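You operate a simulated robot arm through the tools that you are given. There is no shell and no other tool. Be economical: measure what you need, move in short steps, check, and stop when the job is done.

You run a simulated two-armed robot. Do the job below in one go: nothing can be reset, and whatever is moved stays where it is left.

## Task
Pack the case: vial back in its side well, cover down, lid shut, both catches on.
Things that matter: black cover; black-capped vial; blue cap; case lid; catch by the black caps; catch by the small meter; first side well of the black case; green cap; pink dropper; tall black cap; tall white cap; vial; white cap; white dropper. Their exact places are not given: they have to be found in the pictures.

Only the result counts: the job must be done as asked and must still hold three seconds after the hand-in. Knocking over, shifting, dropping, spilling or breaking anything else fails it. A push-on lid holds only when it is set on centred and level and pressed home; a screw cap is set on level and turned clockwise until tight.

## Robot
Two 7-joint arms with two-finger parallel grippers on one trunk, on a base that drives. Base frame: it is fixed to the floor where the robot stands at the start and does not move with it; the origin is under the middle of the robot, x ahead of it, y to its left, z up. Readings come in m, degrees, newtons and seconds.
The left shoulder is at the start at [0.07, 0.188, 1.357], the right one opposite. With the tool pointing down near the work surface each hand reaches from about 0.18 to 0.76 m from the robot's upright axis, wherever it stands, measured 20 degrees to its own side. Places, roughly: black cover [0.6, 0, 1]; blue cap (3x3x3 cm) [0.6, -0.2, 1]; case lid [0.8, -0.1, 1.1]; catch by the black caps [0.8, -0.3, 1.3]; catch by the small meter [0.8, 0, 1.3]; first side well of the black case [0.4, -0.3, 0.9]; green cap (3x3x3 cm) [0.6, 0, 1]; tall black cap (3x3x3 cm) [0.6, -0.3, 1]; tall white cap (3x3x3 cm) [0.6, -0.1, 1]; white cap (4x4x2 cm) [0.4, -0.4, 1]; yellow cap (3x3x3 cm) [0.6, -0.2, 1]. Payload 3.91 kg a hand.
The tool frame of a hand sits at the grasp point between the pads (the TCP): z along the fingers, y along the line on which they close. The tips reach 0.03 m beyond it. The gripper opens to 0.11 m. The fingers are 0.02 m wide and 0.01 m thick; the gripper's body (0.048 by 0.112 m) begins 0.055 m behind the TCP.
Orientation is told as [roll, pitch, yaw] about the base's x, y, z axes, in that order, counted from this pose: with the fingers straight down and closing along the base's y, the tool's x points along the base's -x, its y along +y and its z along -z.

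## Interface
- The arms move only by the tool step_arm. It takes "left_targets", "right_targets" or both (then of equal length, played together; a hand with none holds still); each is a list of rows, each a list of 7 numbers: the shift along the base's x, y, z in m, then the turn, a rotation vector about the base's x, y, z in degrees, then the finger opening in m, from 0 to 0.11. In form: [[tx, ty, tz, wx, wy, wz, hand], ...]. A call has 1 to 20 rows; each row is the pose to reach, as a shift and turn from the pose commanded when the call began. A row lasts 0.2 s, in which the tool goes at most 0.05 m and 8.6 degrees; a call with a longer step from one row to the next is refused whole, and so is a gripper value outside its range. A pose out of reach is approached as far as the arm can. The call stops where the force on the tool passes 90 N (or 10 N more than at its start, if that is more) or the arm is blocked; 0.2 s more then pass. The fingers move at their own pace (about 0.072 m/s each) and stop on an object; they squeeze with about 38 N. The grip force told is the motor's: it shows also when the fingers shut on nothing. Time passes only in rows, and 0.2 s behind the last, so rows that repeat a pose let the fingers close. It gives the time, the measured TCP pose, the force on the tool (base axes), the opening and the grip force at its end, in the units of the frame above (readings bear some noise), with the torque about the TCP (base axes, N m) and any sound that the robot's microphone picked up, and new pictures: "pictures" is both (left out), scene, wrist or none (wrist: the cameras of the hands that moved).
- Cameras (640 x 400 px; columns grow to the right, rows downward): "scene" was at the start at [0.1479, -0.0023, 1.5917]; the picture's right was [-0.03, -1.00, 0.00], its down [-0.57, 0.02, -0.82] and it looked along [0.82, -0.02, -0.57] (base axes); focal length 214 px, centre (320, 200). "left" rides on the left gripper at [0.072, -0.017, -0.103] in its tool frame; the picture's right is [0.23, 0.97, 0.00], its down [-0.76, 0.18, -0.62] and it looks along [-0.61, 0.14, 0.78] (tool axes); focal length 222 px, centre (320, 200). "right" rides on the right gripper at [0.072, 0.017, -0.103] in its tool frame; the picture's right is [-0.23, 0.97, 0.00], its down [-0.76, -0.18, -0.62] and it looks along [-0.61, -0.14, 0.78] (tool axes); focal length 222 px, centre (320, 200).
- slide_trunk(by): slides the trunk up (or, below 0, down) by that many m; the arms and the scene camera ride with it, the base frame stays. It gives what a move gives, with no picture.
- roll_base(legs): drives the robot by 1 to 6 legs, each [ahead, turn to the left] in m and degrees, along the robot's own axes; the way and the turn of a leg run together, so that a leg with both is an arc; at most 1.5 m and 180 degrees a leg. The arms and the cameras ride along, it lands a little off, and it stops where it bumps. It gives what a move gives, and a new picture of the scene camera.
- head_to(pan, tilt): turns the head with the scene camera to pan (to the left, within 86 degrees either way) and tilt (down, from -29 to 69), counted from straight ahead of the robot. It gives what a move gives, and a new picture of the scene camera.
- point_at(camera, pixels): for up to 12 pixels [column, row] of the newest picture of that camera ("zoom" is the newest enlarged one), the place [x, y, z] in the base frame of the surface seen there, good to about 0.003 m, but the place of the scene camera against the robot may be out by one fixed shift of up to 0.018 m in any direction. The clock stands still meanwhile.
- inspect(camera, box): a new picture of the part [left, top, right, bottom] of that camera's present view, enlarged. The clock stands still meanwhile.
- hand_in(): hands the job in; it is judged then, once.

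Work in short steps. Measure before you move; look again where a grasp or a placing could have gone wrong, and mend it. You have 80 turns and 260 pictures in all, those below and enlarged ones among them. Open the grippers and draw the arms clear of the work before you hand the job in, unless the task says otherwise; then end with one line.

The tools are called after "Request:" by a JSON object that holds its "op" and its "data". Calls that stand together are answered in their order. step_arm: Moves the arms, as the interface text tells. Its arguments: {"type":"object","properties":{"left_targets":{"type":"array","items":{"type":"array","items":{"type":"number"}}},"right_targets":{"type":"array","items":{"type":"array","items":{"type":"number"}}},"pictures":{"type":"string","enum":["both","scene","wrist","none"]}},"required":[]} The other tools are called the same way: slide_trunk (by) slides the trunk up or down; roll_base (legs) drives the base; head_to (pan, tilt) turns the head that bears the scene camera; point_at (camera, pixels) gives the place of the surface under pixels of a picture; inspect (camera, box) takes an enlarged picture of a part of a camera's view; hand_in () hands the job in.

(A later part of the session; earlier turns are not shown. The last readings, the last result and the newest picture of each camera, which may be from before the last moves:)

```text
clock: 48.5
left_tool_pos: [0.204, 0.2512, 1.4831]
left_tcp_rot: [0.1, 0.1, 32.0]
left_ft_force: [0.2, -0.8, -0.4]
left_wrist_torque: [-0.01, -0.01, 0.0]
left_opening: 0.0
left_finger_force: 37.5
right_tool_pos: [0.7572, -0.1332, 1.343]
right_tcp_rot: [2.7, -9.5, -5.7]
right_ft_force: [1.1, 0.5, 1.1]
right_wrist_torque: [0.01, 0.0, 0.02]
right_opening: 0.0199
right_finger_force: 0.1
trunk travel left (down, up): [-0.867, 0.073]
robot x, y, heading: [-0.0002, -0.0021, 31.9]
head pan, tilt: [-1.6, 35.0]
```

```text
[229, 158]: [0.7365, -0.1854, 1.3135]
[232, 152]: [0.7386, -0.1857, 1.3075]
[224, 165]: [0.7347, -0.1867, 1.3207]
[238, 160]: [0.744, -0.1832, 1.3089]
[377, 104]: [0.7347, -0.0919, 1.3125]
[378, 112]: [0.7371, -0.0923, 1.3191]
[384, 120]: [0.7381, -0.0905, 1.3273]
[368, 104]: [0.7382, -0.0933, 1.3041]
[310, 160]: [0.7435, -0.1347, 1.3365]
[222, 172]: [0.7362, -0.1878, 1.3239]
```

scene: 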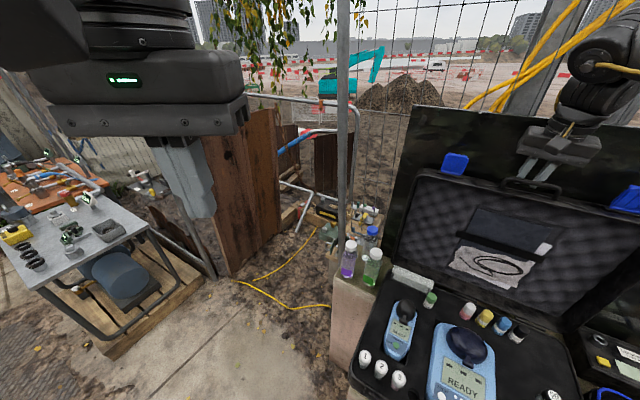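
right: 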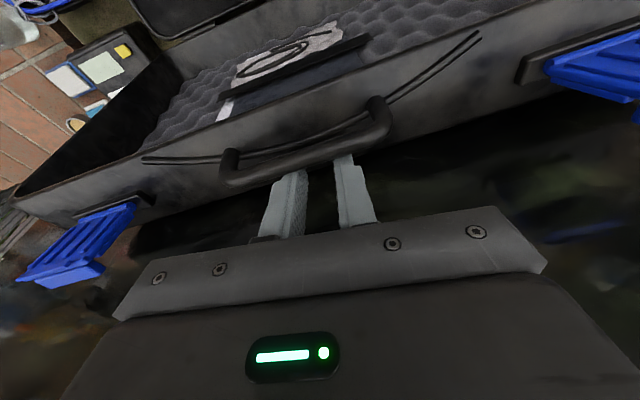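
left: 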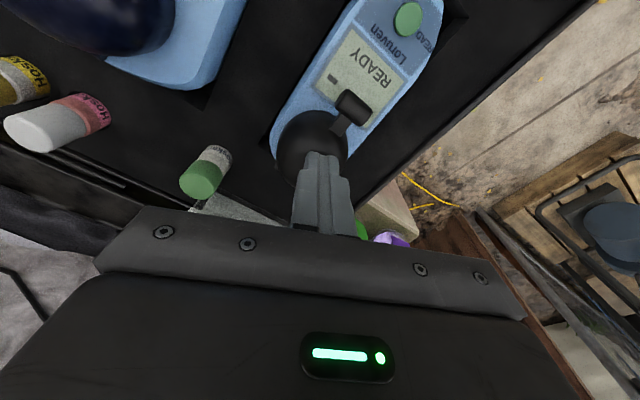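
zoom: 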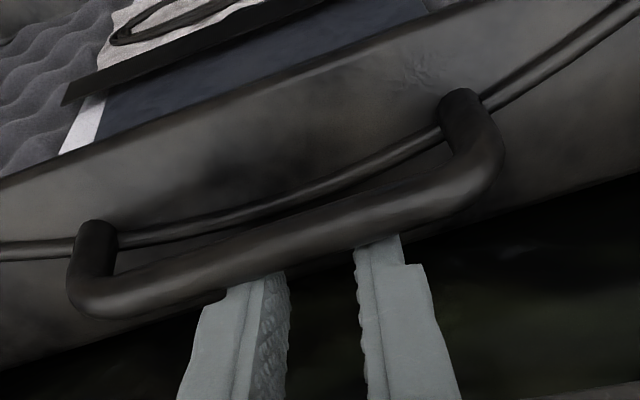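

Right leg centre ≈(0.741,-0.186). I lift, open to 0.05, and come down astride it at TCP (0.737,-0.186,1.342), then close.

Request:
{"op": "step_arm", "data": {"right_targets": [[0, 0, 0.02, 0, 0, 0, 0.02], [0, 0, 0.045, 0, 0, 0, 0.03], [-0.01, -0.025, 0.045, 0, 0, 0, 0.05], [-0.02, -0.053, 0.045, 0, 0, 0, 0.05], [-0.02, -0.053, 0.03, 0, 0, 0, 0.05], [-0.02, -0.053, 0.015, 0, 0, 0, 0.05], [-0.02, -0.053, 0.0, 0, 0, 0, 0.05]], "pictures": "wrist"}}

Request:
{"op": "inspect", "data": {"camera": "right", "box": [220, 60, 420, 220]}}

```text
clock: 50.2
left_tool_pos: [0.1986, 0.2495, 1.4829]
left_tcp_rot: [0.1, 0.0, 31.8]
left_ft_force: [0.8, 0.1, 0.5]
left_wrist_torque: [0.01, 0.08, 0.01]
left_opening: 0.0001
left_finger_force: 37.4
right_tool_pos: [0.7338, -0.1837, 1.3618]
right_tcp_rot: [4.3, -11.6, -5.9]
right_ft_force: [-23.9, -8.1, 53.1]
right_wrist_torque: [1.2, 0.22, 0.51]
right_opening: 0.0472
right_finger_force: 0.1
right hand out of reach, approached as far as the arm can: row 4
trunk travel left (down, up): [-0.867, 0.073]
robot x, y, heading: [0.0046, 0.0008, 32.2]
head pan, tilt: [-1.6, 35.0]
stopped in row 7 (right hand): the force on the tool passed its limit at 92 N (the readings are from after the stop); the commanded pose is now the measured one
```

right: 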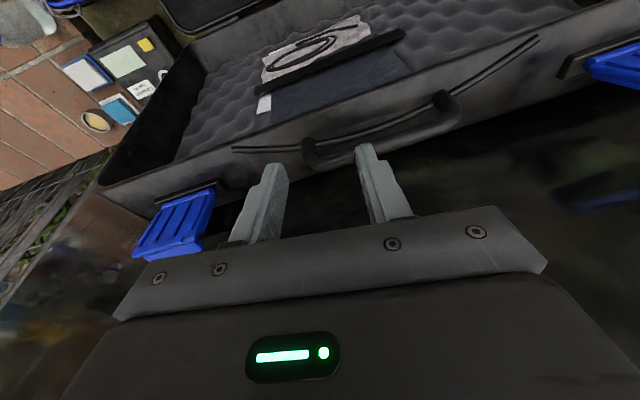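

```text
2.50 times, centred on (320, 140) of right
```

zoom: 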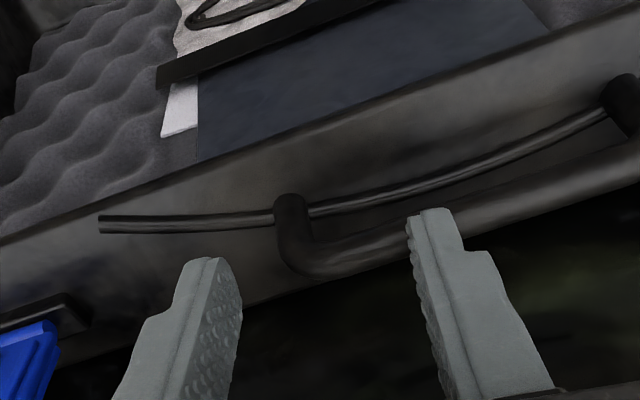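

The inner finger rests on the bar, so a leg pinch isn't possible (92 N stop, lid unaffected). I lift off and go back to the hook position behind the bar at (0.757,-0.134,1.343).

Request:
{"op": "step_arm", "data": {"right_targets": [[0, 0, 0.02, 0, 0, 0, 0.04], [0, 0, 0.035, 0, 0, 0, 0.02], [0.01, 0.025, 0.035, 0, 1, 0, 0.02], [0.024, 0.05, 0.035, 0, 2, 0, 0.02], [0.024, 0.05, 0.02, 0, 2, 0, 0.02], [0.024, 0.05, 0.0, 0, 2, 0, 0.02], [0.024, 0.05, -0.019, 0, 2, 0, 0.02]], "pictures": "wrist"}}

```text
clock: 51.8
left_tool_pos: [0.2023, 0.2519, 1.4829]
left_tcp_rot: [0.0, 0.1, 32.0]
left_ft_force: [0.0, -0.8, 0.6]
left_wrist_torque: [-0.01, 0.0, -0.01]
left_opening: 0.0001
left_finger_force: 38.2
right_tool_pos: [0.7633, -0.1307, 1.3358]
right_tcp_rot: [3.6, -9.0, -5.7]
right_ft_force: [-2.3, -0.6, 1.8]
right_wrist_torque: [0.06, -0.22, 0.02]
right_opening: 0.0202
right_finger_force: 0.0
trunk travel left (down, up): [-0.867, 0.073]
robot x, y, heading: [0.0038, 0.0009, 31.9]
head pan, tilt: [-1.6, 35.0]
```

right: 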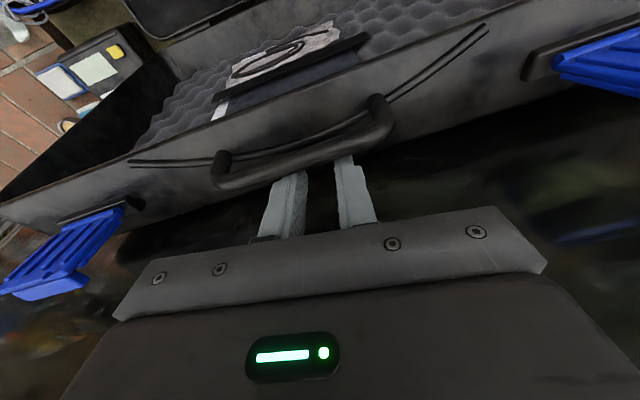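

Hooked. I pull the bar forward about 0.07 m (lid ≈10°), pitching the tool along, and read the force.

Request:
{"op": "step_arm", "data": {"right_targets": [[-0.005, 0, 0.004, 0, 0, 0, 0.02], [-0.015, 0, 0.004, 0, -1, 0, 0.02], [-0.028, 0, 0.004, 0, -3, 0, 0.02], [-0.041, 0, 0.004, 0, -5, 0, 0.02], [-0.054, 0, 0.004, 0, -7, 0, 0.02], [-0.067, 0, 0.003, 0, -8.5, 0, 0.02], [-0.08, 0, 0.002, 0, -10, 0, 0.02]]}}

```text
clock: 53.4
left_tool_pos: [0.1971, 0.2511, 1.4839]
left_tcp_rot: [0.0, -0.2, 31.9]
left_ft_force: [-0.3, -0.2, 0.3]
left_wrist_torque: [0.02, -0.01, 0.01]
left_opening: 0.0002
left_finger_force: 37.1
right_tool_pos: [0.6778, -0.1326, 1.3414]
right_tcp_rot: [4.7, -19.2, -6.0]
right_ft_force: [0.1, 1.2, 3.8]
right_wrist_torque: [-0.06, 0.14, -0.03]
right_opening: 0.0201
right_finger_force: 0.1
trunk travel left (down, up): [-0.867, 0.073]
robot x, y, heading: [0.0008, -0.0036, 31.9]
head pan, tilt: [-1.6, 35.0]
```

scene: 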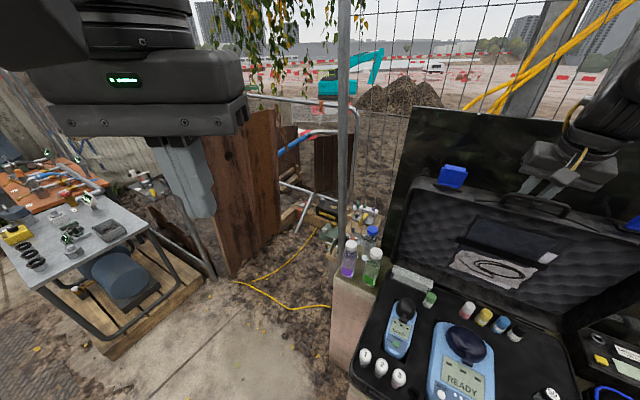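
right: 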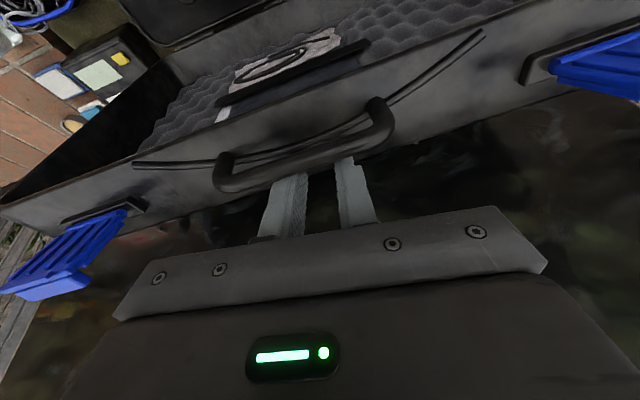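

The lid follows with only ~4 N. I continue slowly to about 25°.

Request:
{"op": "step_arm", "data": {"right_targets": [[-0.01, 0, -0.001, 0, -1.5, 0, 0.02], [-0.02, 0, -0.003, 0, -3, 0, 0.02], [-0.03, 0, -0.005, 0, -4.5, 0, 0.02], [-0.042, 0, -0.008, 0, -6, 0, 0.02], [-0.053, 0, -0.011, 0, -7.5, 0, 0.02], [-0.064, 0, -0.015, 0, -9, 0, 0.02], [-0.075, 0, -0.018, 0, -10.5, 0, 0.02], [-0.085, 0, -0.021, 0, -12, 0, 0.02], [-0.095, 0, -0.024, 0, -13.5, 0, 0.02], [-0.106, 0, -0.0276, 0, -15, 0, 0.02]]}}

```text
clock: 55.6
left_tool_pos: [0.1866, 0.2701, 1.4838]
left_tcp_rot: [-1.0, -0.2, 32.0]
left_ft_force: [-0.6, 0.0, 0.5]
left_wrist_torque: [-0.05, -0.07, 0.03]
left_opening: 0.0002
left_finger_force: 37.8
right_tool_pos: [0.6377, -0.1965, 1.3328]
right_tcp_rot: [6.1, -34.7, -6.2]
right_ft_force: [-2.7, 23.2, 27.5]
right_wrist_torque: [0.44, -0.09, 0.16]
right_opening: 0.007
right_finger_force: 0.1
right hand out of reach, approached as far as the arm can: row 2, 3, 4, 5, 6, 7, 8, 9, 10
trunk travel left (down, up): [-0.867, 0.073]
robot x, y, heading: [0.0034, 0.001, 32.1]
head pan, tilt: [-1.6, 35.0]
```

scene: 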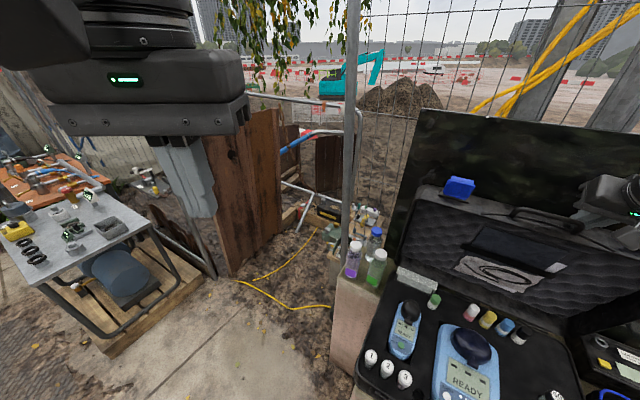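
right: 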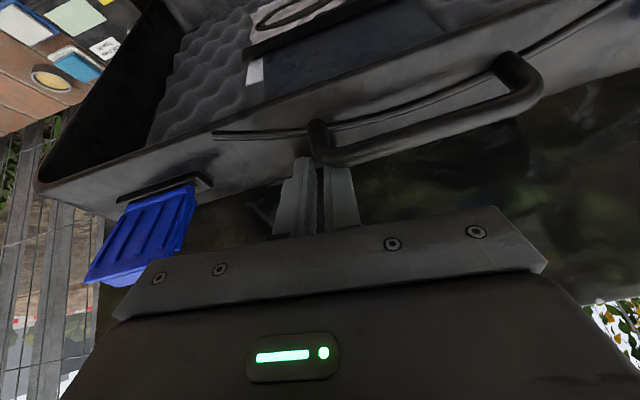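

The arm hit its near limit and slid sideways against the handle's leg (23 N). Closer poses need more positive yaw; I re-centre by yawing +20° and shifting +y.

Request:
{"op": "step_arm", "data": {"right_targets": [[0.002, 0.01, 0.0, 0, 0, 4, 0.0], [0.002, 0.02, 0.0, 0, 0, 8, 0.0], [0.002, 0.03, 0.0, 0, 0, 12, 0.0], [0.002, 0.04, 0.0, 0, 0, 16, 0.0], [0.002, 0.05, 0.0, 0, 0, 20, 0.0], [0.0, 0.055, 0.0, 0, 0, 24, 0.0]]}}

```text
clock: 56.3
left_tool_pos: [0.1979, 0.2481, 1.4832]
left_tcp_rot: [0.0, -0.2, 31.8]
left_ft_force: [-0.1, -0.6, -0.3]
left_wrist_torque: [-0.01, 0.03, 0.04]
left_opening: 0.0002
left_finger_force: 38.1
right_tool_pos: [0.6529, -0.202, 1.3335]
right_tcp_rot: [6.6, -36.2, 1.5]
right_ft_force: [-7.1, -26.0, 57.8]
right_wrist_torque: [-0.66, 0.1, -0.02]
right_opening: 0.0
right_finger_force: 37.5
trunk travel left (down, up): [-0.867, 0.073]
robot x, y, heading: [0.0027, -0.0006, 31.3]
head pan, tilt: [-1.6, 35.0]
stopped in row 3 (right hand): the force on the tool passed its limit at 93 N (the readings are from after the stop); the commanded pose is now the measured one
```

scene: 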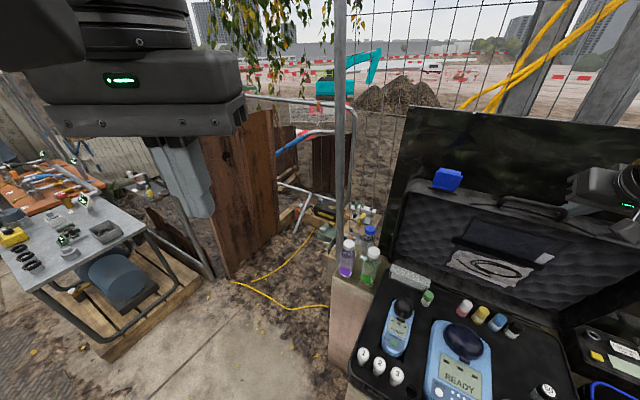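
right: 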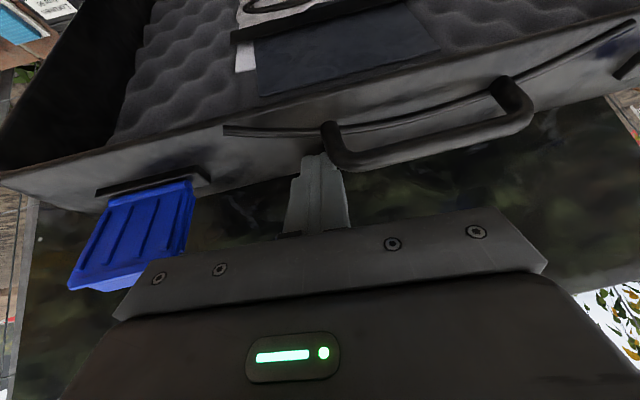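

The fingers ended up just outside the leg and pressing on the lid top. I lift off straight up and look at how the lid stays.

Request:
{"op": "step_arm", "data": {"right_targets": [[0.0, -0.004, 0.015, 0, 0, 0, 0.0], [-0.005, -0.004, 0.035, 0, 0, 0, 0.0], [-0.015, -0.004, 0.06, 0, 0, 0, 0.0], [-0.015, -0.004, 0.06, 0, 0, 0, 0.0]]}}

Request:
{"op": "inspect", "data": {"camera": "right", "box": [60, 20, 580, 300]}}

```text
clock: 57.3
left_tool_pos: [0.2037, 0.2508, 1.4833]
left_tcp_rot: [0.0, 0.1, 31.7]
left_ft_force: [-0.6, 0.0, 0.6]
left_wrist_torque: [-0.01, 0.03, 0.01]
left_opening: 0.0002
left_finger_force: 37.5
right_tool_pos: [0.6511, -0.1907, 1.3795]
right_tcp_rot: [6.1, -34.8, 1.9]
right_ft_force: [0.5, -0.3, -0.1]
right_wrist_torque: [0.0, -0.02, 0.01]
right_opening: 0.0
right_finger_force: 37.7
right hand out of reach, approached as far as the arm can: row 3, 4
trunk travel left (down, up): [-0.867, 0.073]
robot x, y, heading: [0.0026, -0.0017, 31.6]
head pan, tilt: [-1.6, 35.0]
```

scene: 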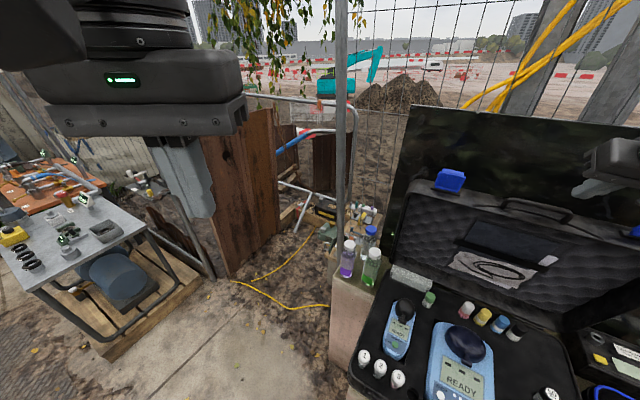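
right: 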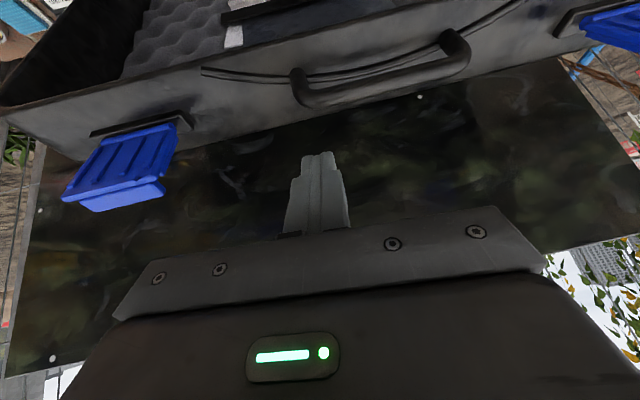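

```text
1.23 times, centred on (320, 160) of right
```

zoom: 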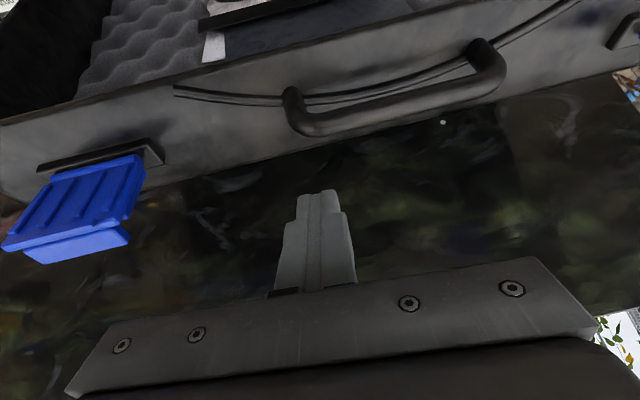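

The lid seems to stay tilted on its own. I measure handle and lid top to find its angle.

Request:
{"op": "point_at", "data": {"camera": "right", "pixels": [[305, 100], [380, 85], [455, 65], [300, 78], [350, 58], [330, 105], [250, 110], [130, 185], [450, 40]]}}

Request:
{"op": "step_arm", "data": {"right_targets": [[0, 0.0, 0.0, 0, 0, 0, 0.0], [0, 0, 0.0, 0, 0, 0, 0.0], [0, 0, 0, 0, 0, 0, 0.0]], "pictures": "wrist"}}

Request:
{"op": "point_at", "data": {"camera": "right", "pixels": [[305, 100], [380, 85], [455, 65], [300, 78], [350, 58], [330, 105], [250, 110], [130, 185], [450, 40]]}}

```text
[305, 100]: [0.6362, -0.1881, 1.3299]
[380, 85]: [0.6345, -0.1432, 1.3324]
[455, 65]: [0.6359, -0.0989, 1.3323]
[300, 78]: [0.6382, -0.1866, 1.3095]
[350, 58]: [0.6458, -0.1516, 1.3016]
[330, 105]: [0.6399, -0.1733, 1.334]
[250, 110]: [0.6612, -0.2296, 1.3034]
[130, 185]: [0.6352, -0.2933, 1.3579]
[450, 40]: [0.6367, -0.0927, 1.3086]
```

```text
clock: 58.1
left_tool_pos: [0.2056, 0.2495, 1.4826]
left_tcp_rot: [0.1, 0.1, 31.9]
left_ft_force: [0.2, -0.4, 0.3]
left_wrist_torque: [-0.02, 0.01, 0.01]
left_opening: 0.0001
left_finger_force: 38.0
right_tool_pos: [0.651, -0.1921, 1.3807]
right_tcp_rot: [6.4, -34.8, 1.8]
right_ft_force: [-0.1, 0.5, 0.4]
right_wrist_torque: [0.03, -0.03, -0.01]
right_opening: 0.0002
right_finger_force: 37.9
trunk travel left (down, up): [-0.867, 0.073]
robot x, y, heading: [-0.001, 0.0007, 31.6]
head pan, tilt: [-1.6, 35.0]
```

right: 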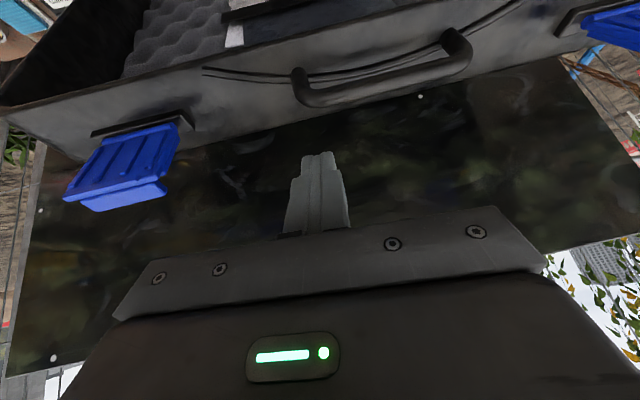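

```text
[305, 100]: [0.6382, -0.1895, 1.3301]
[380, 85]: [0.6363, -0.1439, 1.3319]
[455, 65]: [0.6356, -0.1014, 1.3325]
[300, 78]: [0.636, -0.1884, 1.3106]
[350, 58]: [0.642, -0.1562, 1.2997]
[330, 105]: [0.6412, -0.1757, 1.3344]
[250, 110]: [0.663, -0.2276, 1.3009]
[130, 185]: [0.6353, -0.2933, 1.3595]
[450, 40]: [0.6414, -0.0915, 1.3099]
```

The lid stays put at its current angle (bar at x 0.636, z 1.333), so the hinge holds; pivot x≈0.688. I raise the hand above the catch height and turn the base 25° right to get near-reach for the rest of the arc.

Request:
{"op": "step_arm", "data": {"right_targets": [[0.0, 0.0, 0.03, 0, 0, 0, 0.0], [0, 0, 0.06, 0, 0, 0, 0.0], [0, 0, 0.09, 0, 0, 0, 0.0], [0, 0, 0.1, 0, 0, 0, 0.0]], "pictures": "none"}}

```text
clock: 59.1
left_tool_pos: [0.2041, 0.2502, 1.4815]
left_tcp_rot: [0.1, 0.0, 31.7]
left_ft_force: [-0.6, -1.0, 0.3]
left_wrist_torque: [-0.01, -0.02, 0.0]
left_opening: 0.0
left_finger_force: 37.6
right_tool_pos: [0.6699, -0.1735, 1.474]
right_tcp_rot: [6.3, -34.8, 1.8]
right_ft_force: [0.6, 0.2, -0.1]
right_wrist_torque: [0.02, 0.02, -0.01]
right_opening: 0.0
right_finger_force: 37.6
right hand out of reach, approached as far as the arm can: row 1, 2, 3, 4
trunk travel left (down, up): [-0.867, 0.073]
robot x, y, heading: [0.0003, 0.0007, 31.6]
head pan, tilt: [-1.6, 35.0]
```

Tips are at z≈1.45 now, clear of the catches. Turn the base 25° right.

Request:
{"op": "roll_base", "data": {"legs": [[0, -25]]}}

```text
clock: 60.8
left_tool_pos: [0.2918, 0.1428, 1.4825]
left_tcp_rot: [0.0, 0.0, 7.0]
left_ft_force: [-0.1, 0.3, -0.5]
left_wrist_torque: [0.01, -0.03, 0.01]
left_opening: 0.0
left_finger_force: 37.9
right_tool_pos: [0.5366, -0.4353, 1.4732]
right_tcp_rot: [6.1, -34.9, -22.9]
right_ft_force: [-0.1, 0.1, -0.2]
right_wrist_torque: [0.0, 0.01, -0.03]
right_opening: 0.0
right_finger_force: 37.7
trunk travel left (down, up): [-0.867, 0.073]
robot x, y, heading: [0.0002, -0.0012, 6.9]
head pan, tilt: [-1.6, 35.0]
```

scene: 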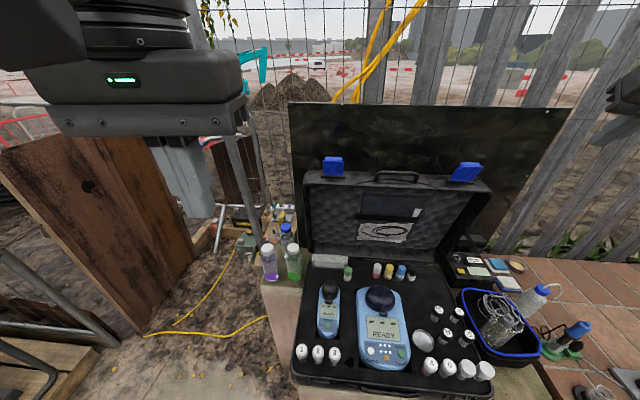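

Now I bring the right hand above and just behind the handle bar again (pitch ≈-15°, yaw ≈2°).

Request:
{"op": "step_arm", "data": {"right_targets": [[0.01, 0.035, 0.0, 0.5, 2.5, 3, 0.0], [0.02, 0.07, 0.0, 1.1, 5, 6.2, 0.0], [0.035, 0.105, 0.0, 1.6, 7.4, 9.3, 0.0], [0.05, 0.14, 0.0, 2.2, 9.9, 12.4, 0.0], [0.065, 0.175, 0.0, 2.8, 12.3, 15.5, 0.0], [0.08, 0.21, 0, 3.3, 14.8, 18.5, 0.0], [0.095, 0.245, -0.01, 3.9, 17.2, 21.6, 0.0], [0.11, 0.275, -0.03, 4.4, 19.7, 24.7, 0.0], [0.122, 0.292, -0.05, 4.4, 19.7, 24.7, 0.0], [0.122, 0.292, -0.073, 4.4, 19.7, 24.7, 0.0]]}}

```text
clock: 63.0
left_tool_pos: [0.2912, 0.1407, 1.4836]
left_tcp_rot: [0.2, 0.0, 7.0]
left_ft_force: [-0.4, -0.6, -0.2]
left_wrist_torque: [0.03, -0.02, 0.01]
left_opening: 0.0
left_finger_force: 37.3
right_tool_pos: [0.6583, -0.1489, 1.4007]
right_tcp_rot: [7.1, -14.9, 1.6]
right_ft_force: [-0.2, -0.1, 0.4]
right_wrist_torque: [0.03, -0.02, 0.0]
right_opening: 0.0001
right_finger_force: 37.5
trunk travel left (down, up): [-0.867, 0.073]
robot x, y, heading: [0.0012, -0.0006, 7.0]
head pan, tilt: [-1.6, 35.0]
```

scene: 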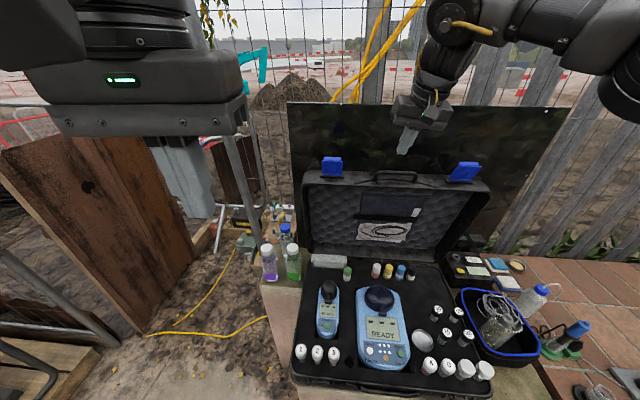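
right: 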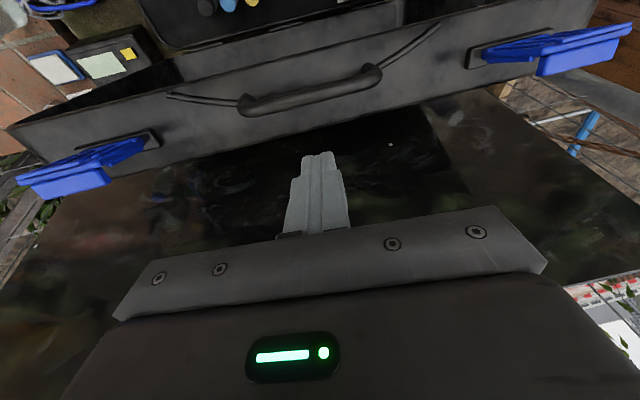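

The bar sits at about (310,95). I verify its place and descend 0.05 to hook.

Request:
{"op": "point_at", "data": {"camera": "right", "pixels": [[310, 97], [265, 105], [360, 82], [320, 120], [310, 60], [80, 165], [600, 45]]}}

Request:
{"op": "step_arm", "data": {"right_targets": [[0.002, 0.006, -0.015, 0, 0, 0, 0.0], [0.002, 0.008, -0.03, 0, 0, 0, 0.0], [0.002, 0.008, -0.045, 0, 0, 0, 0.0], [0.002, 0.008, -0.052, 0, 0, 0, 0.0]], "pictures": "wrist"}}

```text
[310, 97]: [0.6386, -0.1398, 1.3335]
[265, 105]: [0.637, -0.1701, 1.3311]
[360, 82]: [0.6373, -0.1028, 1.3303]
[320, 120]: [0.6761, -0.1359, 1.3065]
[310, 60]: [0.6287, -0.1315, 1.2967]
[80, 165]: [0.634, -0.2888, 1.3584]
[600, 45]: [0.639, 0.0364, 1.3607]
```

```text
clock: 64.0
left_tool_pos: [0.2901, 0.1427, 1.4822]
left_tcp_rot: [0.0, 0.0, 6.9]
left_ft_force: [-0.1, 0.2, -0.2]
left_wrist_torque: [0.0, -0.02, 0.01]
left_opening: 0.0001
left_finger_force: 37.2
right_tool_pos: [0.6608, -0.1384, 1.3489]
right_tcp_rot: [7.0, -14.9, 1.6]
right_ft_force: [-0.2, -0.1, 0.6]
right_wrist_torque: [0.0, -0.02, 0.0]
right_opening: 0.0
right_finger_force: 37.8
trunk travel left (down, up): [-0.867, 0.073]
robot x, y, heading: [0.0016, -0.0024, 6.9]
head pan, tilt: [-1.6, 35.0]
```

right: 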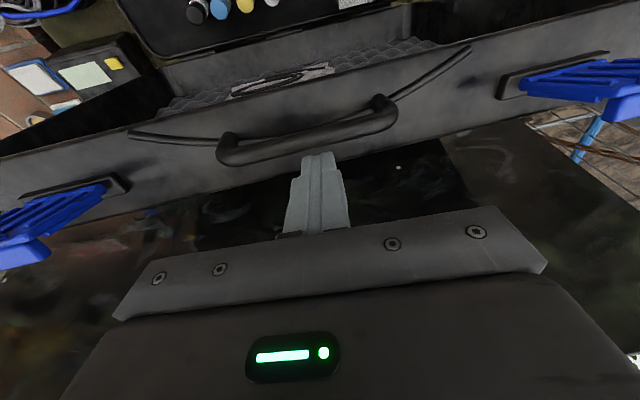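

Hooked. I pull slowly to about 20° forward lean, pitching along.

Request:
{"op": "step_arm", "data": {"right_targets": [[-0.008, 0, 0.0, 0, 0, 0, 0.0], [-0.019, 0, -0.002, 0, -1.5, 0, 0.0], [-0.03, 0, -0.004, 0, -3, 0, 0.0], [-0.041, 0, -0.006, 0, -4.5, 0, 0.0], [-0.052, 0, -0.009, 0, -6, 0, 0.0], [-0.063, 0, -0.012, 0, -7.5, 0, 0.0], [-0.074, 0, -0.015, 0, -9, 0, 0.0], [-0.085, 0, -0.018, 0, -10.5, 0, 0.0], [-0.095, 0, -0.022, 0, -12, 0, 0.0]]}}

Request:
{"op": "point_at", "data": {"camera": "right", "pixels": [[250, 155], [310, 145], [360, 130]]}}

```text
clock: 66.0
left_tool_pos: [0.2893, 0.1411, 1.483]
left_tcp_rot: [0.1, -0.1, 7.1]
left_ft_force: [-0.1, -0.5, 0.1]
left_wrist_torque: [0.0, 0.01, 0.0]
left_opening: 0.0002
left_finger_force: 37.5
right_tool_pos: [0.5706, -0.1411, 1.3277]
right_tcp_rot: [6.7, -26.8, 2.0]
right_ft_force: [0.0, -0.6, 0.0]
right_wrist_torque: [0.03, -0.01, 0.01]
right_opening: 0.0
right_finger_force: 38.3
right hand out of reach, approached as far as the arm can: row 9
trunk travel left (down, up): [-0.867, 0.073]
robot x, y, heading: [0.0, -0.001, 6.8]
head pan, tilt: [-1.6, 35.0]
```

scene: 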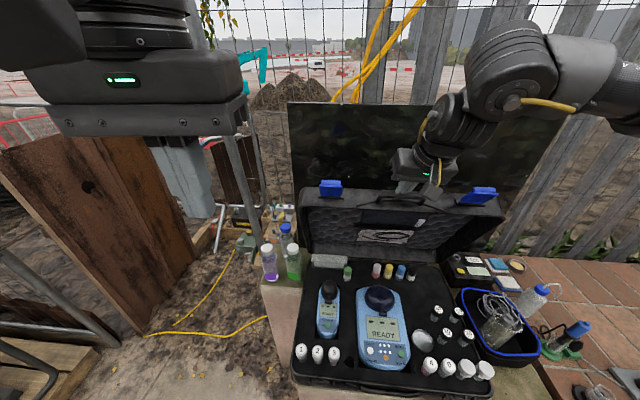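
right: 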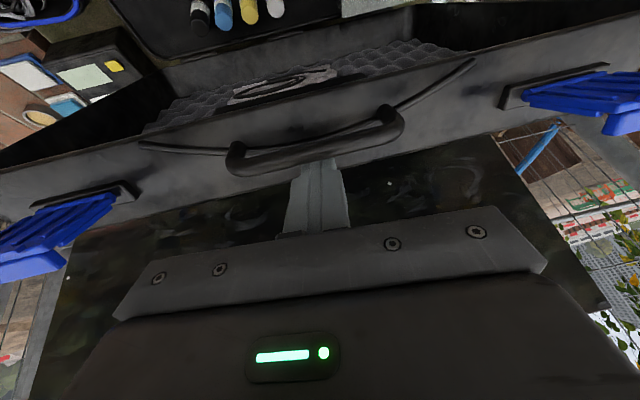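

```text
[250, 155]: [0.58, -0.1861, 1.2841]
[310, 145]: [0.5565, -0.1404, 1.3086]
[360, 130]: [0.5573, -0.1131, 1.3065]
```

Force is zero, bar at (0.556,1.308). I wait a second to see whether the lid creeps on by itself.

Request:
{"op": "step_arm", "data": {"right_targets": [[0, 0, 0, 0, 0, 0, 0.0], [0, 0, 0, 0, 0, 0, 0.0], [0, 0, 0, 0, 0, 0, 0.0], [0, 0, 0, 0, 0, 0, 0.0]], "pictures": "wrist"}}

Request:
{"op": "point_at", "data": {"camera": "right", "pixels": [[250, 155], [310, 145], [360, 130], [300, 160]]}}

```text
clock: 67.0
left_tool_pos: [0.2905, 0.1419, 1.4826]
left_tcp_rot: [0.1, -0.1, 7.1]
left_ft_force: [-0.4, -0.1, -0.7]
left_wrist_torque: [0.02, 0.0, 0.0]
left_opening: 0.0002
left_finger_force: 37.7
right_tool_pos: [0.572, -0.1407, 1.3287]
right_tcp_rot: [6.6, -26.7, 2.0]
right_ft_force: [0.2, -0.3, 0.3]
right_wrist_torque: [-0.01, -0.02, -0.01]
right_opening: 0.0
right_finger_force: 38.0
trunk travel left (down, up): [-0.867, 0.073]
robot x, y, heading: [0.0009, -0.0022, 6.5]
head pan, tilt: [-1.6, 35.0]
```

right: 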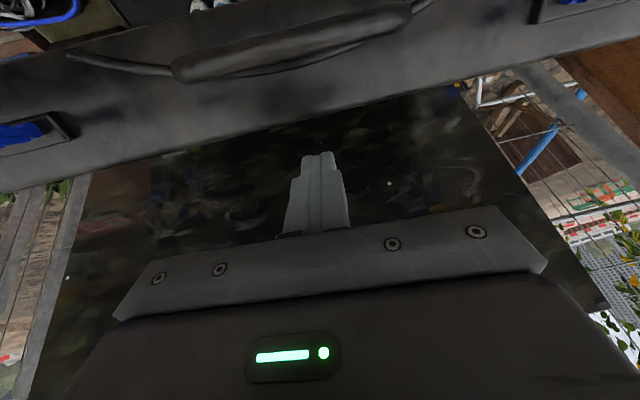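

```text
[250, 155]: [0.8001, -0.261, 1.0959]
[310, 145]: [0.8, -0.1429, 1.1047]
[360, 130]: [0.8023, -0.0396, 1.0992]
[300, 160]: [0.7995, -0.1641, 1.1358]
```

The lid is creeping down by itself, well damped. I raise the right hand a bit and let it descend while watching.

Request:
{"op": "step_arm", "data": {"right_targets": [[0, 0, 0.02, 0, 0, 0, 0.0], [0, 0, 0.04, 0, 0, 0, 0.0], [0, 0, 0.06, 0, 0, 0, 0.0], [0, 0, 0.08, 0, 0, 0, 0.0], [0, 0, 0.09, 0, 0, 0, 0.0], [0, 0, 0.09, 0, 0, 0, 0.0], [0, 0, 0.09, 0, 0, 0, 0.0], [0, 0, 0.09, 0, 0, 0, 0.0], [0, 0, 0.09, 0, 0, 0, 0.0], [0, 0, 0.09, 0, 0, 0, 0.0], [0, 0, 0.09, 0, 0, 0, 0.0], [0, 0, 0.09, 0, 0, 0, 0.0]], "pictures": "scene"}}

```text
clock: 69.6
left_tool_pos: [0.2909, 0.1414, 1.4816]
left_tcp_rot: [0.0, 0.0, 7.0]
left_ft_force: [-0.9, -0.2, -0.9]
left_wrist_torque: [0.02, 0.04, 0.04]
left_opening: 0.0003
left_finger_force: 37.9
right_tool_pos: [0.5717, -0.1407, 1.4178]
right_tcp_rot: [6.5, -26.8, 1.9]
right_ft_force: [-0.1, 0.4, 0.5]
right_wrist_torque: [0.0, 0.0, -0.03]
right_opening: 0.0002
right_finger_force: 37.8
trunk travel left (down, up): [-0.867, 0.073]
robot x, y, heading: [0.0015, -0.0013, 6.8]
head pan, tilt: [-1.6, 35.0]
```

scene: 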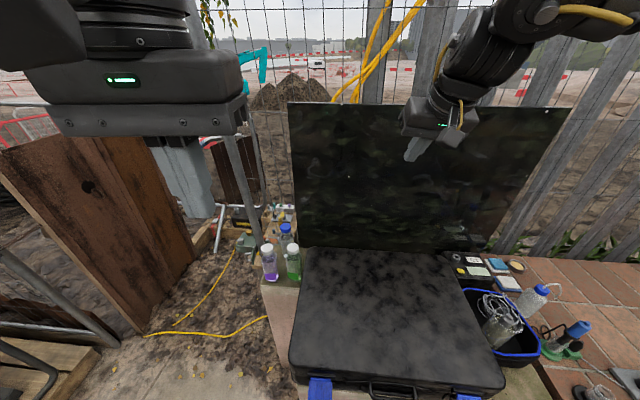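

The lid is down. The catches stick forward at (320,388) and (468,396). I back the base up 0.25 m (squaring heading) so that the front edge is within comfortable reach, and tilt the head.

Request:
{"op": "roll_base", "data": {"legs": [[0, -7], [-0.25, 0]]}}

Request:
{"op": "head_to", "data": {"pan": -10, "tilt": 42}}

Request:
{"op": "inspect", "data": {"camera": "scene", "box": [200, 200, 480, 380]}}

```text
clock: 72.0
left_tool_pos: [0.0525, 0.1067, 1.4808]
left_tcp_rot: [0.1, 0.2, 0.2]
left_ft_force: [-0.3, 0.7, -0.6]
left_wrist_torque: [-0.01, 0.03, 0.0]
left_opening: 0.0003
left_finger_force: 38.1
right_tool_pos: [0.2976, -0.2076, 1.4159]
right_tcp_rot: [6.6, -26.7, -4.9]
right_ft_force: [-0.7, -0.7, 0.0]
right_wrist_torque: [0.02, -0.01, 0.01]
right_opening: 0.0
right_finger_force: 37.5
trunk travel left (down, up): [-0.867, 0.073]
robot x, y, heading: [-0.2576, -0.0019, -0.0]
head pan, tilt: [-1.6, 35.0]
```

scene: 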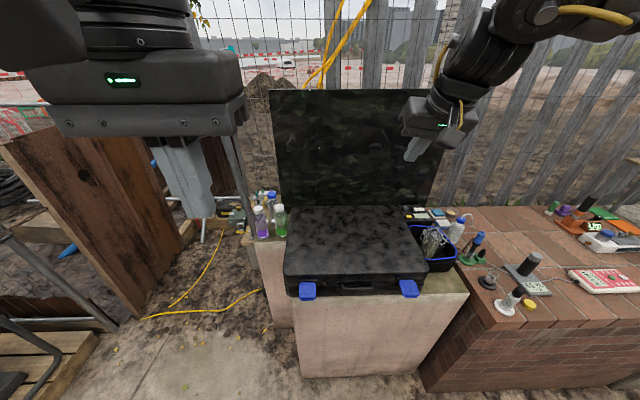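

```text
clock: 72.7
left_tool_pos: [0.0492, 0.1077, 1.4831]
left_tcp_rot: [-0.1, 0.1, 0.2]
left_ft_force: [0.6, -0.5, -1.4]
left_wrist_torque: [0.0, -0.01, 0.03]
left_opening: 0.0
left_finger_force: 37.6
right_tool_pos: [0.2945, -0.2077, 1.416]
right_tcp_rot: [6.6, -26.8, -5.1]
right_ft_force: [0.7, -0.2, -0.2]
right_wrist_torque: [0.03, -0.02, -0.03]
right_opening: 0.0
right_finger_force: 38.0
trunk travel left (down, up): [-0.867, 0.073]
robot x, y, heading: [-0.2541, 0.0, 0.0]
head pan, tilt: [-10.0, 42.0]
```

scene: 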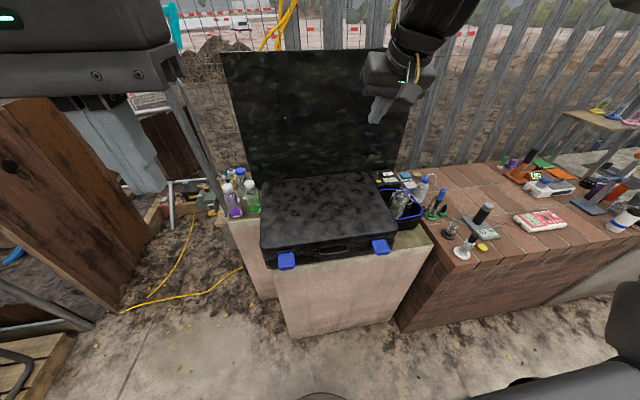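

```text
2.22 times, centred on (340, 290) of scene
```

zoom: 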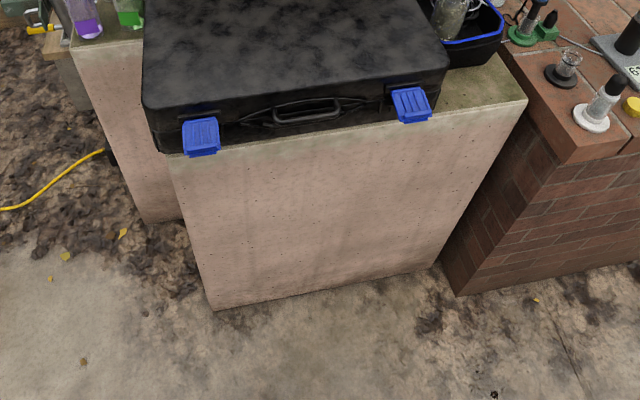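

Both blue catches stick out from the lid front at (287,261) and (380,246). I enlarge and measure them and check the lid/base seam.

Request:
{"op": "inspect", "data": {"camera": "scene", "box": [255, 215, 405, 285]}}

Request:
{"op": "point_at", "data": {"camera": "zoom", "pixels": [[135, 180], [135, 195], [135, 212], [105, 195], [165, 195], [535, 117], [540, 132], [515, 130], [560, 135], [330, 165], [330, 135], [135, 150]]}}

```text
4.27 times, centred on (330, 250) of scene
```

zoom: 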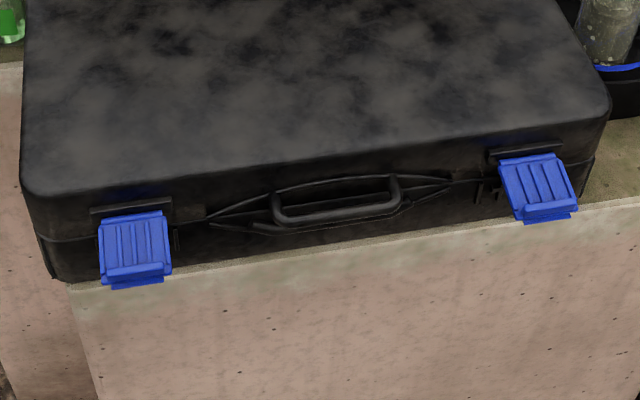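

```text
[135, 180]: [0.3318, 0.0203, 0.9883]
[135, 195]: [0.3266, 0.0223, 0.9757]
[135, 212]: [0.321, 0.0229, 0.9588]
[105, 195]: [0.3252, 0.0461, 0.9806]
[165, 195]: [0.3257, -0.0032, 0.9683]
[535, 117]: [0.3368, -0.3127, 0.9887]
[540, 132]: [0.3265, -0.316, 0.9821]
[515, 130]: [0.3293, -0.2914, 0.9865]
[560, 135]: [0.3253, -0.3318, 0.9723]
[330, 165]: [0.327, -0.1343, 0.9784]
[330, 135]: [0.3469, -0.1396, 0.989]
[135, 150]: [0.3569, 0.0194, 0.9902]
```

I need points on the blue plates themselves (zoom rows 215-285 and 160-215).

Request:
{"op": "point_at", "data": {"camera": "zoom", "pixels": [[135, 222], [135, 245], [136, 268], [138, 284], [105, 250], [165, 245], [532, 165], [538, 188], [545, 208], [550, 218], [510, 190], [568, 180]]}}

Request:
{"op": "point_at", "data": {"camera": "zoom", "pixels": [[80, 230], [70, 260], [340, 215], [420, 260], [480, 200], [335, 190], [200, 255]]}}

```text
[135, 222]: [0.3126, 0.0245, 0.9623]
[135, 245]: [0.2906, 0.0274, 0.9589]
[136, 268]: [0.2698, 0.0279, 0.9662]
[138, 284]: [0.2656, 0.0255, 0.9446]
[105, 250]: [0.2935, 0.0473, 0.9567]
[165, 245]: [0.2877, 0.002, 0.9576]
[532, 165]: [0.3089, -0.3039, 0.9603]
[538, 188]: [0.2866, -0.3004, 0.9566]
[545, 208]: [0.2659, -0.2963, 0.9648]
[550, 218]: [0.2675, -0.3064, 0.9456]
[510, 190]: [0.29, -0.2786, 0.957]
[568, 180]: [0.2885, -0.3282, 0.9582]
```

```text
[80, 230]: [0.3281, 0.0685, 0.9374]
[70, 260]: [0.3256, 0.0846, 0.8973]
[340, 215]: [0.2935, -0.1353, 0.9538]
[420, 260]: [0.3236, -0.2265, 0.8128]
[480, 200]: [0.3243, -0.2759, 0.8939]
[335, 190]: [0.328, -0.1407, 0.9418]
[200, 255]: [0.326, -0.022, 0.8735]
```

Right plate spans x≈0.265-0.31 at z≈0.958, y≈-0.303; left plate same at y≈0.025. I lower the right hand in front of/above the right catch with pitch ≈-45° and look with its wrist camera.

Request:
{"op": "step_arm", "data": {"right_targets": [[-0.01, -0.01, -0.035, 0, -2, 0, 0.0], [-0.015, -0.02, -0.07, 0, -4, 0, 0.0], [-0.02, -0.03, -0.105, 0, -6, 0, 0.0], [-0.03, -0.04, -0.14, 0, -8, 0, 0.0], [-0.04, -0.05, -0.175, 0, -10, 0, 0.0], [-0.05, -0.06, -0.21, 0, -12, 0, 0.0], [-0.06, -0.07, -0.245, 0, -14, 0, 0.0], [-0.07, -0.08, -0.28, 0, -16, 0, 0.0], [-0.08, -0.09, -0.315, 0, -18, 0, 0.0], [-0.08, -0.095, -0.35, 0, -18, 0, 0.0]]}}

```text
clock: 74.9
left_tool_pos: [0.0518, 0.09, 1.4852]
left_tcp_rot: [0.8, 0.1, 0.1]
left_ft_force: [0.2, -0.8, -0.8]
left_wrist_torque: [0.11, 0.06, 0.03]
left_opening: 0.0
left_finger_force: 37.8
right_tool_pos: [0.2136, -0.313, 1.0638]
right_tcp_rot: [9.7, -44.7, -7.0]
right_ft_force: [0.3, -0.3, -0.7]
right_wrist_torque: [0.04, 0.0, 0.03]
right_opening: 0.0
right_finger_force: 37.8
right hand out of reach, approached as far as the arm can: row 2, 3, 4, 5, 6, 7, 8
trunk travel left (down, up): [-0.867, 0.073]
robot x, y, heading: [-0.2576, 0.0009, 0.2]
head pan, tilt: [-10.0, 42.0]
```

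scene: 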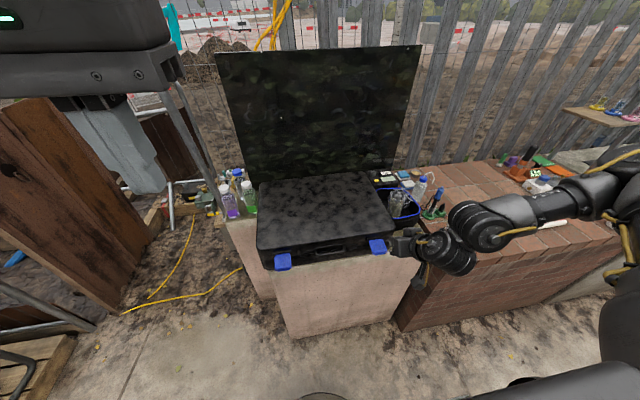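
right: 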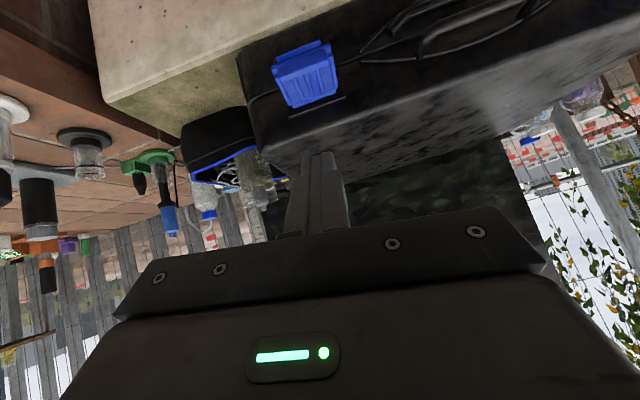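

The catch is at (305,75) in the wrist picture. I measure it and check the clearance of the forearm above the things on the right.

Request:
{"op": "point_at", "data": {"camera": "right", "pixels": [[305, 62], [305, 80], [308, 98], [302, 47], [285, 80], [328, 70], [318, 108], [300, 55], [400, 60], [345, 150]]}}

Request:
{"op": "inspect", "data": {"camera": "scene", "box": [340, 150, 640, 320]}}

Request:
{"op": "inspect", "data": {"camera": "right", "box": [240, 20, 400, 140]}}

```text
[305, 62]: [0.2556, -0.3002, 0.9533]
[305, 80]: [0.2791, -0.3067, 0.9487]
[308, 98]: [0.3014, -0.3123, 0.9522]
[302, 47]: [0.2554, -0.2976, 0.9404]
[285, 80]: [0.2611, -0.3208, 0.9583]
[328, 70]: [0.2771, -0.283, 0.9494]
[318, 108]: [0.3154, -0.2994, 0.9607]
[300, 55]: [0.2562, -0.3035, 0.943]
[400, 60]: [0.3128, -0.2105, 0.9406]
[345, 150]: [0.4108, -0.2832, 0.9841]
```

```text
2.13 times, centred on (490, 235) of scene
```

zoom: 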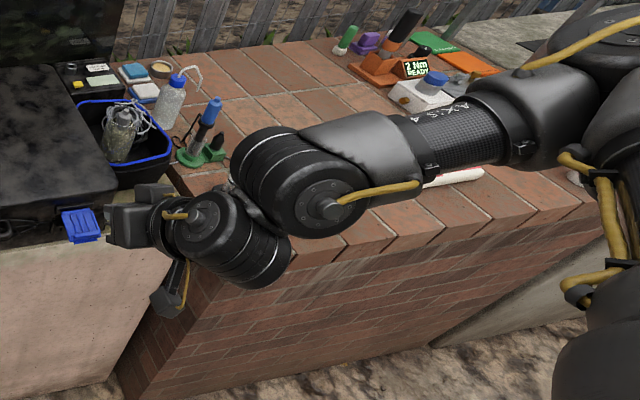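

```text
3.33 times, centred on (320, 80) of right
```

zoom: 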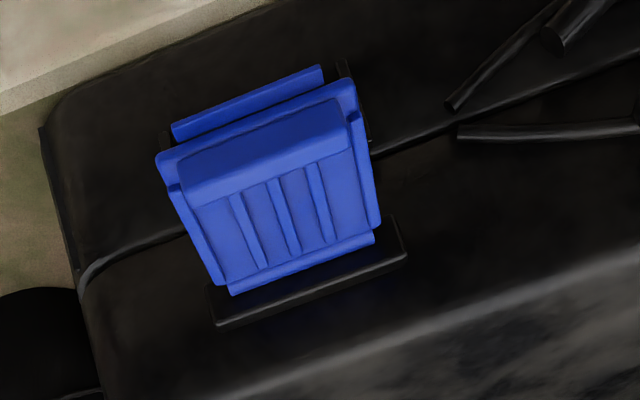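

The forearm hovers near the items on the right; I measure the heights of arm parts and of objects beneath before going lower.

Request:
{"op": "point_at", "data": {"camera": "zoom", "pixels": [[250, 250], [330, 230], [400, 195], [480, 160], [200, 240], [330, 190], [205, 140], [430, 85], [440, 180], [240, 285], [400, 130], [170, 300]]}}

```text
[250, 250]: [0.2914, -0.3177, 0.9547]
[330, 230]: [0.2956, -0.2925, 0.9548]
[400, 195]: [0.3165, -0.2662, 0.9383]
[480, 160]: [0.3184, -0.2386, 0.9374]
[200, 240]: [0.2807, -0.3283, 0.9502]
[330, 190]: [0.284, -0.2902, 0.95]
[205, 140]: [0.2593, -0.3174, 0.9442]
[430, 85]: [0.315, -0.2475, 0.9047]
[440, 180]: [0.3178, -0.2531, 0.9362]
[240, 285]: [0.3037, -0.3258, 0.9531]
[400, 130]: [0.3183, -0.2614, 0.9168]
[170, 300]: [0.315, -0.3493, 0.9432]
```

Request:
{"op": "point_at", "data": {"camera": "scene", "pixels": [[495, 230], [466, 250], [485, 245], [530, 215], [565, 205], [600, 190], [430, 275], [415, 240], [440, 215], [545, 195], [435, 185], [460, 270]]}}

```text
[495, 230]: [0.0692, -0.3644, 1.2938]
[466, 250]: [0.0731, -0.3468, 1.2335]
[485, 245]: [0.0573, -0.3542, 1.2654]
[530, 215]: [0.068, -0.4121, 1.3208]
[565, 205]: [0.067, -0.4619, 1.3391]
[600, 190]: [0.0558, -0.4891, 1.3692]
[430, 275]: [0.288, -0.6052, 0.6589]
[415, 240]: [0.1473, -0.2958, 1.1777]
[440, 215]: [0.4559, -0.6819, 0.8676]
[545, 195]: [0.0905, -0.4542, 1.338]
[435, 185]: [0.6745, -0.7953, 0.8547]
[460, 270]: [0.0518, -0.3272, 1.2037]
```

The arm is far above the bricks (x≈0.06, z>1.2), so clear. Plate in the robot frame: hinge ≈(0.312,0.952), outer edge x 0.256, y centre -0.302. I move the tip just above the plate.

Request:
{"op": "step_arm", "data": {"right_targets": [[0.015, 0.006, -0.02, 0, 0, 0, 0.0], [0.03, 0.012, -0.04, 0, 0, 0, 0.0], [0.037, 0.014, -0.058, 0, 0, 0, 0.0]]}}

Request:
{"op": "inspect", "data": {"camera": "scene", "box": [340, 210, 420, 270]}}

```text
clock: 75.7
left_tool_pos: [0.0493, 0.1037, 1.4821]
left_tcp_rot: [0.2, 0.0, 0.1]
left_ft_force: [1.0, -0.2, 0.0]
left_wrist_torque: [-0.02, -0.04, 0.04]
left_opening: 0.0
left_finger_force: 37.6
right_tool_pos: [0.2513, -0.291, 1.0091]
right_tcp_rot: [8.9, -44.7, -6.4]
right_ft_force: [-1.2, 0.2, -0.7]
right_wrist_torque: [-0.01, -0.01, 0.01]
right_opening: 0.0002
right_finger_force: 37.9
trunk travel left (down, up): [-0.867, 0.073]
robot x, y, heading: [-0.2554, 0.0022, 0.0]
head pan, tilt: [-10.0, 42.0]
```

scene: 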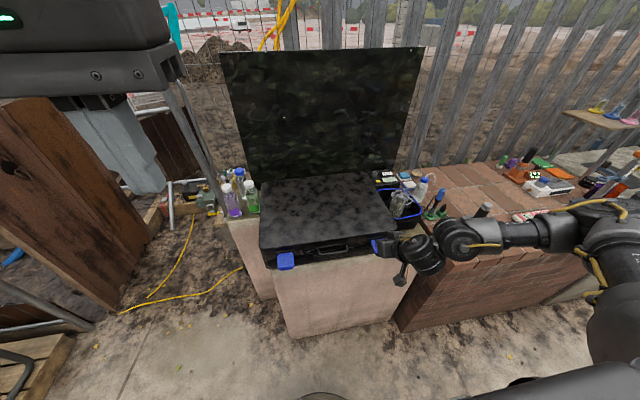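
right: 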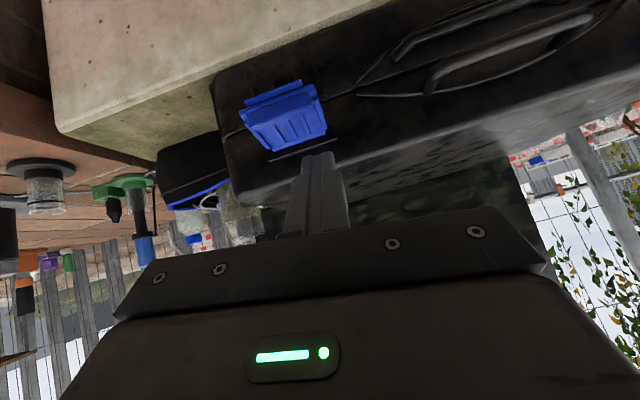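

```text
6.67 times, centred on (380, 240) of scene
```

zoom: 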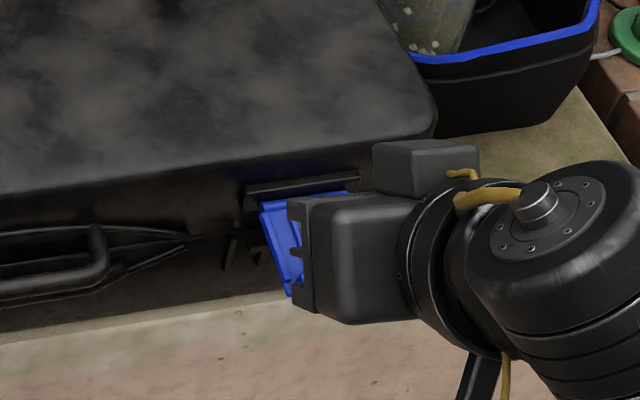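

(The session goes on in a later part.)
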